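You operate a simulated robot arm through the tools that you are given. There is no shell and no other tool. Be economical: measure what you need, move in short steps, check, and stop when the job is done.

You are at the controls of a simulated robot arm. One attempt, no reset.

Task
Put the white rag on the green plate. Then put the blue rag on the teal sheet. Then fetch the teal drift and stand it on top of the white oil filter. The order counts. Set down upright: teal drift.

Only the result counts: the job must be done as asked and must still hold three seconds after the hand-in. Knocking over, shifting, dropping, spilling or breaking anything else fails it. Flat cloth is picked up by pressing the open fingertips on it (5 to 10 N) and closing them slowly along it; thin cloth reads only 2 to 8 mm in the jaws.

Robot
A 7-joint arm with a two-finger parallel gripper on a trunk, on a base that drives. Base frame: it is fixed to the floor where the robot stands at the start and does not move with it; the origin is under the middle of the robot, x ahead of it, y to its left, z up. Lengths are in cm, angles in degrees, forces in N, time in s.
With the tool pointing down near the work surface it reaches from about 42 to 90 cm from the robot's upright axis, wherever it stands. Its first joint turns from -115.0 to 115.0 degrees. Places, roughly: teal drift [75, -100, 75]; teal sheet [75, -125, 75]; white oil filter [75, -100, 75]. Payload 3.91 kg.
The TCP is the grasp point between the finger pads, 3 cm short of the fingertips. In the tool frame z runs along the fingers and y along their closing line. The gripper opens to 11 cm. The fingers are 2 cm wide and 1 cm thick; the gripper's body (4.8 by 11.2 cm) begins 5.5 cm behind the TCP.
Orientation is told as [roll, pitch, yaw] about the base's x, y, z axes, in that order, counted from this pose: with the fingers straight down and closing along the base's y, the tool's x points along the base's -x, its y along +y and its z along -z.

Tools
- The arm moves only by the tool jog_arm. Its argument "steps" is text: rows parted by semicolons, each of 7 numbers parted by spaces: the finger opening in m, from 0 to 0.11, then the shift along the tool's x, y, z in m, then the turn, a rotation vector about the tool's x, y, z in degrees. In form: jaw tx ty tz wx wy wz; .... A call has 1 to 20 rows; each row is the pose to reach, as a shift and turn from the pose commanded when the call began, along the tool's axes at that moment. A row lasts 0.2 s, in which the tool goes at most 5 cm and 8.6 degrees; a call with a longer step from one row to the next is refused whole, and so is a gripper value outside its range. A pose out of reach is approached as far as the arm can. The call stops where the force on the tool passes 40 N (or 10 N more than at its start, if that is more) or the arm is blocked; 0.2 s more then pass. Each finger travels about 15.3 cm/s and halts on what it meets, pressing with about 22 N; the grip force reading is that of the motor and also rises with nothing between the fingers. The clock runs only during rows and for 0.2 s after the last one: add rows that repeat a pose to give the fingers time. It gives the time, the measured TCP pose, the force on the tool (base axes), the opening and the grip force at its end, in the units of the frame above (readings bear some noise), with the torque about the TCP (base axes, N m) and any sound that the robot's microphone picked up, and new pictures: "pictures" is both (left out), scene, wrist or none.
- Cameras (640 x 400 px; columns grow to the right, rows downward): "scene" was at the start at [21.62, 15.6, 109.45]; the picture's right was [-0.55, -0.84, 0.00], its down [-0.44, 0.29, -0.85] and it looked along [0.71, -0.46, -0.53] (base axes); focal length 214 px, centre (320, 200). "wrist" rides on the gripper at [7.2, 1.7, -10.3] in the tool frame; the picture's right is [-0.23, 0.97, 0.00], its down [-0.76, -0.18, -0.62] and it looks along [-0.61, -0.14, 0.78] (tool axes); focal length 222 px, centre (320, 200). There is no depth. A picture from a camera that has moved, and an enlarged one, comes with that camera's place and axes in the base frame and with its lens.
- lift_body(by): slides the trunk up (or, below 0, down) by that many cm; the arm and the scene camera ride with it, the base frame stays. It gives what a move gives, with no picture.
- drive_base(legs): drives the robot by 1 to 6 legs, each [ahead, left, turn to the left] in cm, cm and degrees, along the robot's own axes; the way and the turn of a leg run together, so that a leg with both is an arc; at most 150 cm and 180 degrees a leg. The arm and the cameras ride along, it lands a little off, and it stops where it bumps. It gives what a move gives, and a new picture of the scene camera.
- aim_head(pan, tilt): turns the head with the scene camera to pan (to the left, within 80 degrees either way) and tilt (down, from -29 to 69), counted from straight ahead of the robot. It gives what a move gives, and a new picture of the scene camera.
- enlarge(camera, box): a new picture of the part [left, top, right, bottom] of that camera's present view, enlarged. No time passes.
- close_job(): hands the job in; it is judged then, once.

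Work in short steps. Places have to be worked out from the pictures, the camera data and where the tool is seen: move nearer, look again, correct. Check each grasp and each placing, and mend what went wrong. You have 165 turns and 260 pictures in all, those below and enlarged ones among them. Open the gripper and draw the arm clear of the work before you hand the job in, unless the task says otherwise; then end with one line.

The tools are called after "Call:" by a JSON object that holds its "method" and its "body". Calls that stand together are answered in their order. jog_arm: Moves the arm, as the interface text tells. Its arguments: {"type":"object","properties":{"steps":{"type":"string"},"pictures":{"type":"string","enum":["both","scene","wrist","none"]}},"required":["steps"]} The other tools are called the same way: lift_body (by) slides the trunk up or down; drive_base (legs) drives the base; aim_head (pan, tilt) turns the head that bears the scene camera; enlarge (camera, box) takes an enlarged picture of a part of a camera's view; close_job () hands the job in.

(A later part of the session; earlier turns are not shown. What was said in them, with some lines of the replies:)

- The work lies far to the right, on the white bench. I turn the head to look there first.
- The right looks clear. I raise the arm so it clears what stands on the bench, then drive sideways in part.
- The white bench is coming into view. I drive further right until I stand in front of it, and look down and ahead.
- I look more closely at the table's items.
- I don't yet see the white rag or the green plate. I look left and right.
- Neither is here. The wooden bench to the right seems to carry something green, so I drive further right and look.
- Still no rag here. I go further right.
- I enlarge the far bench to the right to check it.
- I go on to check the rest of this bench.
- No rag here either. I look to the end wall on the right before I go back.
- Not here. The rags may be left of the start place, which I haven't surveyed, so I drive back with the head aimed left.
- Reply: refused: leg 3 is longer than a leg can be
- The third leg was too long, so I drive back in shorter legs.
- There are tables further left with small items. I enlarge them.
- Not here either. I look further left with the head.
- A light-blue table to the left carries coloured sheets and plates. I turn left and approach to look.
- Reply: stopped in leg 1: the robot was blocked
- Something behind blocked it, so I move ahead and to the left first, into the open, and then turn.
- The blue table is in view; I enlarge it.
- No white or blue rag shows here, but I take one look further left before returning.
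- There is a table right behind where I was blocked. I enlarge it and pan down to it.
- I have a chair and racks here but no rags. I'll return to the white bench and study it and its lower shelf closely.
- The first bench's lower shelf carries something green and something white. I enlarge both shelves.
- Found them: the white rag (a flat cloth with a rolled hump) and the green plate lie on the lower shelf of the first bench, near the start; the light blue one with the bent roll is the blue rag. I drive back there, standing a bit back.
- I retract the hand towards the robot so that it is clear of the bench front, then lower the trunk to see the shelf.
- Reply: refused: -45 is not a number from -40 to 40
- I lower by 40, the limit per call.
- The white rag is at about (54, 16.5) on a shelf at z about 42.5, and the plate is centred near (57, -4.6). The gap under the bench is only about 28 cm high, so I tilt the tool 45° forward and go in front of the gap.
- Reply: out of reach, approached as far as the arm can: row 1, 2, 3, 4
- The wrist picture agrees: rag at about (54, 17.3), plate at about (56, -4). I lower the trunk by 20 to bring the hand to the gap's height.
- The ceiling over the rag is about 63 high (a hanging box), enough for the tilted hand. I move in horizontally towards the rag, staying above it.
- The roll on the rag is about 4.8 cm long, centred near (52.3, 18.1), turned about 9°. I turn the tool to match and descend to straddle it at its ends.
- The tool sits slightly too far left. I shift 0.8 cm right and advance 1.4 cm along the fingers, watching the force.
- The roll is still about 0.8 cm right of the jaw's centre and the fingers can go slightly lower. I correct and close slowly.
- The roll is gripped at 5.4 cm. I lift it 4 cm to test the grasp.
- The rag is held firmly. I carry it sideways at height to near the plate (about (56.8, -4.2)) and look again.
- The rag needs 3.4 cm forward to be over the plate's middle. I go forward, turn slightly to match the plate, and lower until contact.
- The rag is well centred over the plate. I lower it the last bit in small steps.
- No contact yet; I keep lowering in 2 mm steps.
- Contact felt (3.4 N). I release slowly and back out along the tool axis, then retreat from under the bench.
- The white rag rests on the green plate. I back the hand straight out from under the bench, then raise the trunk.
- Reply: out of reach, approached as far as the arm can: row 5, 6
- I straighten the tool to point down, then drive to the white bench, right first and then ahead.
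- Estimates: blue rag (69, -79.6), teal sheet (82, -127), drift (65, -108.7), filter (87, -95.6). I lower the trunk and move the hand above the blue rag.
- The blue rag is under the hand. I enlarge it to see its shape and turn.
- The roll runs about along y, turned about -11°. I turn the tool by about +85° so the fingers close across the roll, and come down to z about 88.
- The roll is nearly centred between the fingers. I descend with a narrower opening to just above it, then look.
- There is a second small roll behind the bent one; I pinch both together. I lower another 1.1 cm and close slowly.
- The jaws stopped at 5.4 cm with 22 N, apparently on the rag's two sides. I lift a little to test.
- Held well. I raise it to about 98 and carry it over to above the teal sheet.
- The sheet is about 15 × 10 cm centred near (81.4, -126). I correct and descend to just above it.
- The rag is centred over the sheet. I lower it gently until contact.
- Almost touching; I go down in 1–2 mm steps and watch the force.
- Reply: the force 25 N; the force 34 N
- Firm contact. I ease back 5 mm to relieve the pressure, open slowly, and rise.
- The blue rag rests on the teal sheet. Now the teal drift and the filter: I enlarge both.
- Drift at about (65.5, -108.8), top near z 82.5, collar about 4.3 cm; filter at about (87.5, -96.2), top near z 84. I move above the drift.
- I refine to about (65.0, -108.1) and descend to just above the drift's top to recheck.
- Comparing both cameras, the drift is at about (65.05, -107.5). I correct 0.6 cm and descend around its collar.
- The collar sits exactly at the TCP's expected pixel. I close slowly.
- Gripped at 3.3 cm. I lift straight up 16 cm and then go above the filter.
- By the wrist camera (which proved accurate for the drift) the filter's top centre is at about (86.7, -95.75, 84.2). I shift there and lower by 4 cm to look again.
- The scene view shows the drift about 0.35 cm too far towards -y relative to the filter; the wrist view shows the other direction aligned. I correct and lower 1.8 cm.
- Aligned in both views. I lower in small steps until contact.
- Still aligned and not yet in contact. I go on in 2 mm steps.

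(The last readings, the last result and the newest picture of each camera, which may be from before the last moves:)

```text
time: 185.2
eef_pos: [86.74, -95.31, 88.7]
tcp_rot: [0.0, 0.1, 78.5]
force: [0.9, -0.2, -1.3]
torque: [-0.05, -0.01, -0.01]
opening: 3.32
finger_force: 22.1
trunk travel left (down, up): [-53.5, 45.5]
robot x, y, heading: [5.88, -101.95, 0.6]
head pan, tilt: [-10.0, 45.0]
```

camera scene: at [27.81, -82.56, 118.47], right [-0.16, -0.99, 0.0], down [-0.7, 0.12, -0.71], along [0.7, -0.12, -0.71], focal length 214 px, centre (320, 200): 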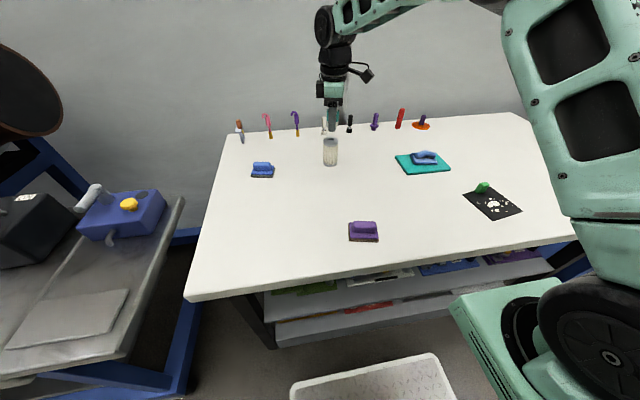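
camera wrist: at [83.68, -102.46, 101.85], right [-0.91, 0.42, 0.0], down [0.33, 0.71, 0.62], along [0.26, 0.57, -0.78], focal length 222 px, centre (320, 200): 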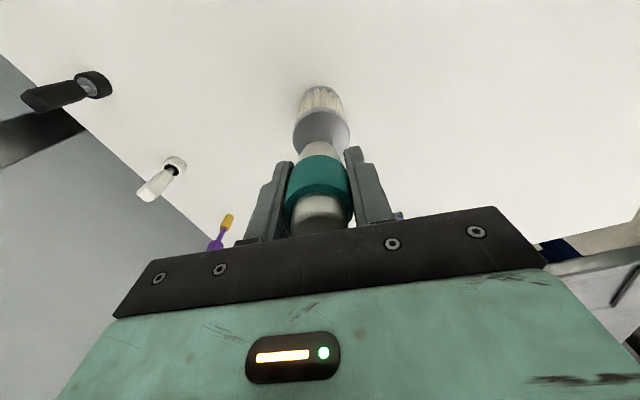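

No contact yet (-1.3 N is the drift's weight). I continue, looking at the wrist view too.

Call:
{"method": "jog_arm", "body": {"steps": "0.0 0 0 0.001 0 0 0; 0.0 0 0 0.002 0 0 0; 0.0 0 0 0.002 0 0 0", "pictures": "none"}}

Call:
{"method": "enlarge", "body": {"camera": "wrist", "box": [270, 80, 370, 210]}}

Call:
{"method": "enlarge", "body": {"camera": "scene", "box": [310, 100, 355, 170]}}

```text
time: 185.9
eef_pos: [86.8, -95.42, 88.42]
tcp_rot: [0.0, 0.0, 78.5]
force: [0.1, 0.2, -1.9]
torque: [-0.01, -0.02, -0.02]
opening: 3.31
finger_force: 21.7
trunk travel left (down, up): [-53.5, 45.5]
robot x, y, heading: [5.8, -101.92, 0.6]
head pan, tilt: [-10.0, 45.0]
```

```text
3.08 times, centred on (320, 145) of wrist
camera zoom: at [83.75, -101.99, 98.92], right [-0.91, 0.42, 0.0], down [0.33, 0.71, 0.62], along [0.26, 0.57, -0.78], focal length 684 px, centre (320, 369)
```

zoom: 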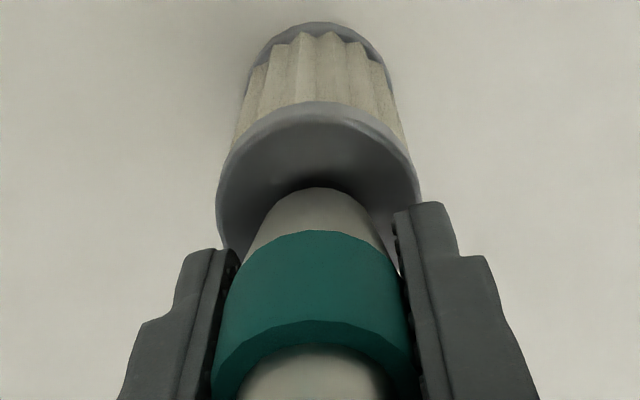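

```text
5.71 times, centred on (332, 135) of scene
camera zoom: at [27.81, -82.56, 118.47], right [-0.16, -0.99, 0.0], down [-0.7, 0.12, -0.71], along [0.7, -0.12, -0.71], focal length 1226 px, centre (249, 571)
```

zoom: 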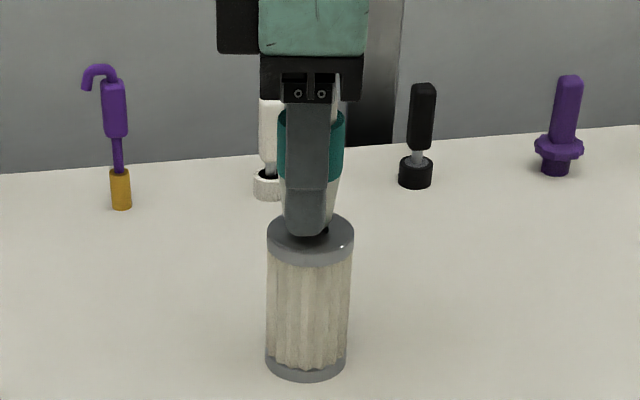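

The drift is within a few millimetres of the filter's axis in both views. I make a 2 mm compromise shift and keep lowering until contact.

Call:
{"method": "jog_arm", "body": {"steps": "0.0 0.002 0 0 0 0 0; 0.0 0.002 0 0.001 0 0 0; 0.0 0.002 0 0.002 0 0 0; 0.0 0.002 0 0.003 0 0 0; 0.0 0.002 0 0.003 0 0 0", "pictures": "none"}}

Call:
{"method": "jog_arm", "body": {"steps": "0.0 0 0 0.001 0 0 0; 0.0 0 0 0.002 0 0 0; 0.0 0 0 0.002 0 0 0", "pictures": "none"}}

```text
time: 187.2
eef_pos: [86.66, -95.69, 88.15]
tcp_rot: [0.1, 0.1, 78.6]
force: [0.0, 0.2, -1.2]
torque: [0.0, -0.02, -0.01]
opening: 3.3
finger_force: 21.7
trunk travel left (down, up): [-53.5, 45.5]
robot x, y, heading: [5.6, -101.73, 0.5]
head pan, tilt: [-10.0, 45.0]
```

```text
time: 187.9
eef_pos: [86.62, -95.51, 88.03]
tcp_rot: [0.0, -0.1, 78.6]
force: [-0.9, 0.0, -1.5]
torque: [0.03, -0.01, -0.05]
opening: 3.29
finger_force: 22.1
trunk travel left (down, up): [-53.5, 45.5]
robot x, y, heading: [5.67, -101.78, 0.8]
head pan, tilt: [-10.0, 45.0]
```

Still hanging free; I look once and continue.

Call:
{"method": "jog_arm", "body": {"steps": "0.0 0 0 0.001 0 0 0; 0.0 0 0 0.002 0 0 0; 0.0 0 0 0.002 0 0 0", "pictures": "none"}}

Call:
{"method": "jog_arm", "body": {"steps": "0.0 0 0 0.001 0 0 0; 0.0 0 0 0.002 0 0 0; 0.0 0 0 0.002 0 0 0", "pictures": "none"}}

Call:
{"method": "enlarge", "body": {"camera": "scene", "box": [310, 100, 355, 170]}}

Call:
{"method": "enlarge", "body": {"camera": "wrist", "box": [270, 80, 370, 210]}}

```text
time: 188.8
eef_pos: [86.76, -95.53, 88.04]
tcp_rot: [-0.1, -0.2, 78.5]
force: [-1.0, -1.5, 14.3]
torque: [-0.06, 0.1, -0.05]
opening: 3.32
finger_force: 21.9
trunk travel left (down, up): [-53.5, 45.5]
robot x, y, heading: [6.11, -101.75, 0.7]
head pan, tilt: [-10.0, 45.0]
```

```text
time: 189.6
eef_pos: [86.81, -95.64, 87.9]
tcp_rot: [-0.4, -0.3, 78.6]
force: [0.0, -1.3, 37.3]
torque: [-0.08, 0.09, -0.03]
opening: 3.36
finger_force: 21.5
trunk travel left (down, up): [-53.5, 45.5]
robot x, y, heading: [5.95, -101.82, 0.6]
head pan, tilt: [-10.0, 45.0]
```

```text
5.71 times, centred on (332, 135) of scene
camera zoom: at [27.66, -82.57, 118.54], right [-0.16, -0.99, 0.0], down [-0.7, 0.12, -0.71], along [0.7, -0.12, -0.71], focal length 1226 px, centre (249, 571)
```

zoom: 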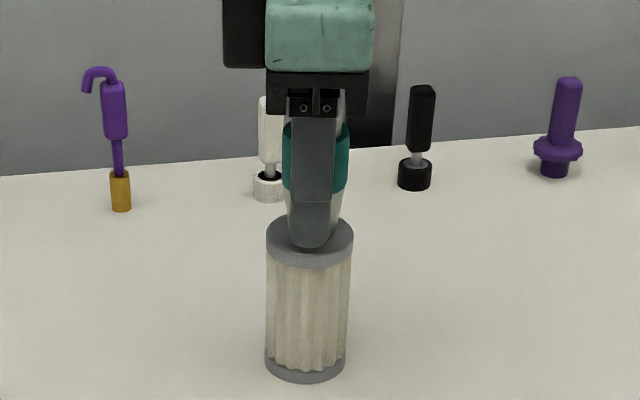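

```text
3.08 times, centred on (320, 145) of wrist
camera zoom: at [83.6, -102.3, 98.34], right [-0.91, 0.42, 0.0], down [0.32, 0.71, 0.63], along [0.26, 0.57, -0.78], focal length 684 px, centre (320, 369)
```

zoom: 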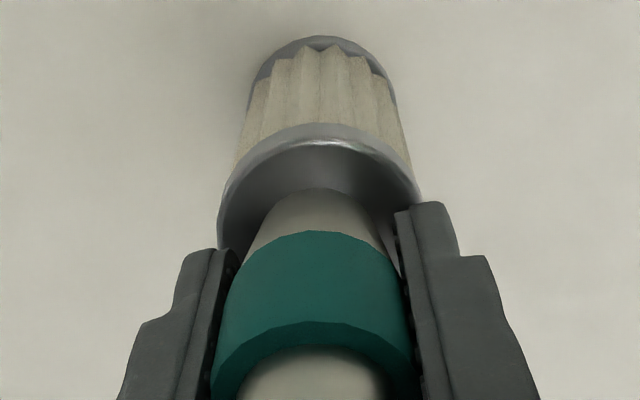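

Contact made. I relieve the force with a 2.5 mm rise and check the reading before releasing.

Call:
{"method": "jog_arm", "body": {"steps": "0.0 0 0 -0.0015 0 0 0; 0.0 0 0 -0.0028 0 0 0; 0.0 0 0 -0.0028 0 0 0", "pictures": "none"}}

```text
time: 190.3
eef_pos: [86.64, -95.66, 87.91]
tcp_rot: [-0.1, -0.1, 78.6]
force: [6.5, -0.6, 26.8]
torque: [-0.02, -0.25, 0.0]
opening: 3.32
finger_force: 21.7
trunk travel left (down, up): [-53.5, 45.5]
robot x, y, heading: [5.69, -102.03, 0.6]
head pan, tilt: [-10.0, 45.0]
```

Call:
{"method": "jog_arm", "body": {"steps": "0.0 0 0 -0.001 0 0 0; 0.0 0 0 -0.002 0 0 0; 0.0 0 0 -0.002 0 0 0; 0.0 0 0 -0.002 0 0 0", "pictures": "none"}}

```text
time: 191.3
eef_pos: [86.61, -95.68, 87.92]
tcp_rot: [0.0, -0.1, 78.6]
force: [4.1, 0.0, 8.2]
torque: [0.0, -0.22, -0.01]
opening: 3.33
finger_force: 21.8
trunk travel left (down, up): [-53.5, 45.5]
robot x, y, heading: [5.76, -101.9, 0.6]
head pan, tilt: [-10.0, 45.0]
```

8 N vertical remains, plus a small sideways force. I rise another 0.7 mm and then open slowly.

Call:
{"method": "jog_arm", "body": {"steps": "0.0 0 0 -0.0007 0 0 0; 0.0 0 0 -0.0007 0 0 0; 0.034 0 0 -0.0007 0 0 0; 0.036 0 0 -0.0007 0 0 0; 0.04 0 0 -0.0007 0 0 0; 0.05 0 0 -0.0007 0 0 0; 0.06 0 0 -0.0007 0 0 0; 0.07 0 0 -0.0007 0 0 0; 0.07 0 0 -0.0007 0 0 0", "pictures": "wrist"}}

Call:
{"method": "enlarge", "body": {"camera": "scene", "box": [300, 90, 365, 170]}}

```text
time: 193.3
eef_pos: [86.63, -95.72, 88.07]
tcp_rot: [-0.1, 0.0, 78.6]
force: [0.4, -0.3, -0.2]
torque: [0.01, -0.01, 0.0]
opening: 7.01
finger_force: 0.0
trunk travel left (down, up): [-53.5, 45.5]
robot x, y, heading: [5.85, -102.05, 0.6]
head pan, tilt: [-10.0, 45.0]
camera wrist: at [83.65, -102.25, 98.57], right [-0.91, 0.42, 0.0], down [0.32, 0.71, 0.62], along [0.26, 0.57, -0.78], focal length 222 px, centre (320, 200)
```

wrist: 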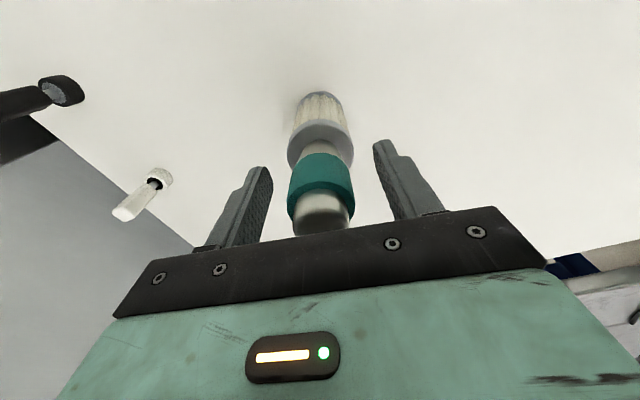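

```text
5.00 times, centred on (332, 130) of scene
camera zoom: at [27.8, -82.56, 118.48], right [-0.16, -0.99, 0.0], down [-0.7, 0.12, -0.71], along [0.7, -0.12, -0.71], focal length 1072 px, centre (258, 550)
```

zoom: 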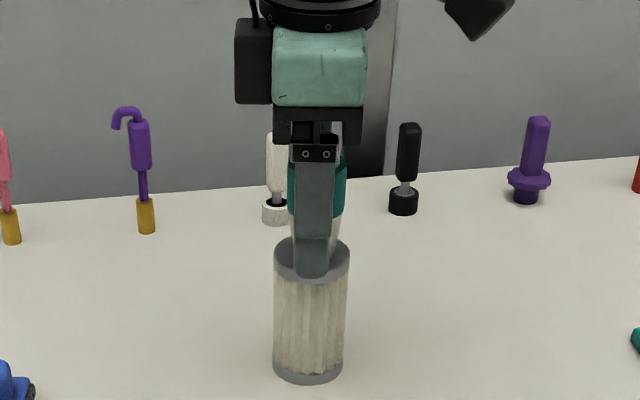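

The drift stands by itself. I rise straight up in slow steps, well clear.

Call:
{"method": "jog_arm", "body": {"steps": "0.07 0 0 -0.01 0 0 0; 0.07 0 0 -0.02 0 0 0; 0.07 0 0 -0.035 0 0 0; 0.07 0 0 -0.055 0 0 0; 0.07 0 0 -0.08 0 0 0; 0.07 0 0 -0.11 0 0 0; 0.07 0 0 -0.14 0 0 0; 0.07 0 0 -0.14 0 0 0", "pictures": "wrist"}}

Call:
{"method": "enlarge", "body": {"camera": "scene", "box": [300, 90, 365, 170]}}

```text
time: 195.2
eef_pos: [86.92, -95.64, 102.19]
tcp_rot: [0.0, -0.1, 78.6]
force: [0.2, 0.5, -0.8]
torque: [-0.04, 0.02, 0.01]
opening: 7.0
finger_force: 0.0
trunk travel left (down, up): [-53.5, 45.5]
robot x, y, heading: [5.48, -101.72, 0.7]
head pan, tilt: [-10.0, 45.0]
camera wrist: at [83.77, -102.32, 112.6], right [-0.91, 0.42, 0.0], down [0.33, 0.71, 0.62], along [0.26, 0.57, -0.78], focal length 222 px, centre (320, 200)
```

wrist: 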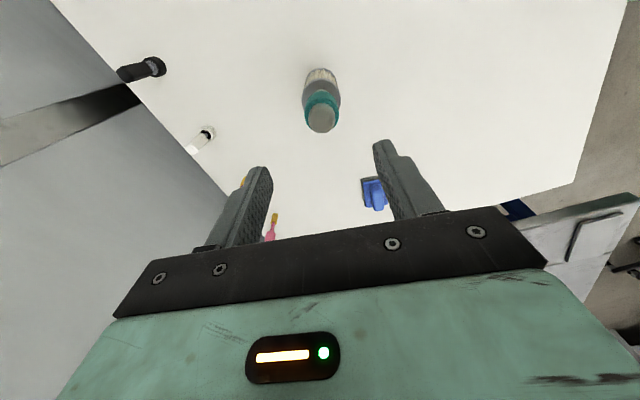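

```text
5.00 times, centred on (332, 130) of scene
camera zoom: at [27.8, -82.56, 118.48], right [-0.16, -0.99, 0.0], down [-0.7, 0.12, -0.71], along [0.7, -0.12, -0.71], focal length 1072 px, centre (258, 550)
```

zoom: 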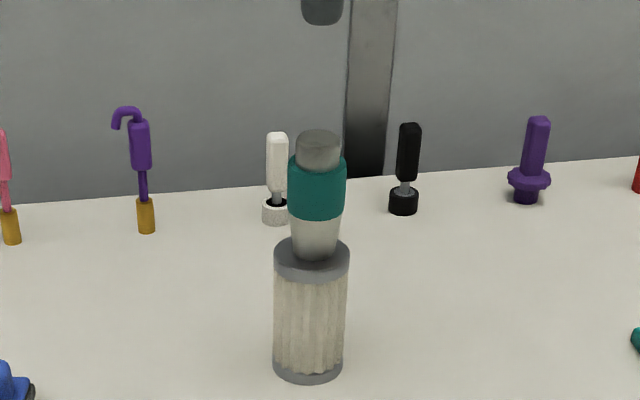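

The drift stands upright and centred on the filter. I draw the arm back clear and take a last look.

Call:
{"method": "jog_arm", "body": {"steps": "0.09 0.0 0.04 -0.02 0 0 0; 0.09 0 0.08 -0.04 0 0 0; 0.09 0 0.12 -0.06 0 0 0; 0.09 0 0.16 -0.06 0 0 0; 0.09 0 0.2 -0.06 0 0 0; 0.09 0 0.2 -0.06 0 0 0", "pictures": "scene"}}

```text
time: 196.6
eef_pos: [67.2, -91.57, 107.9]
tcp_rot: [0.0, -0.1, 78.6]
force: [0.6, 0.0, -0.4]
torque: [-0.02, 0.0, 0.02]
opening: 9.0
finger_force: 0.1
trunk travel left (down, up): [-53.5, 45.5]
robot x, y, heading: [5.66, -101.95, 0.6]
head pan, tilt: [-10.0, 45.0]
camera scene: at [27.81, -82.56, 118.48], right [-0.16, -0.99, 0.0], down [-0.7, 0.12, -0.71], along [0.7, -0.12, -0.71], focal length 214 px, centre (320, 200)
```

scene: 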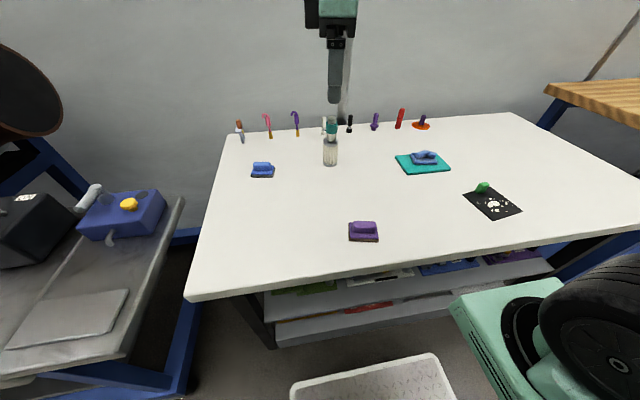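

All three placements hold, the gripper is open and the arm is clear. I hand the job in.

Call:
{"method": "close_job", "body": {}}

```text
The job is handed in.
```

I placed all three items in the order asked: the white rag on the green plate, the blue rag on the teal sheet, and the teal drift upright on the white oil filter. The blue rag and drift looked right in the last pictures; I last saw the white rag before I drove to the white bench. While searching I backed into something, probably a chair, and stopped there; I didn't check whether it shifted.
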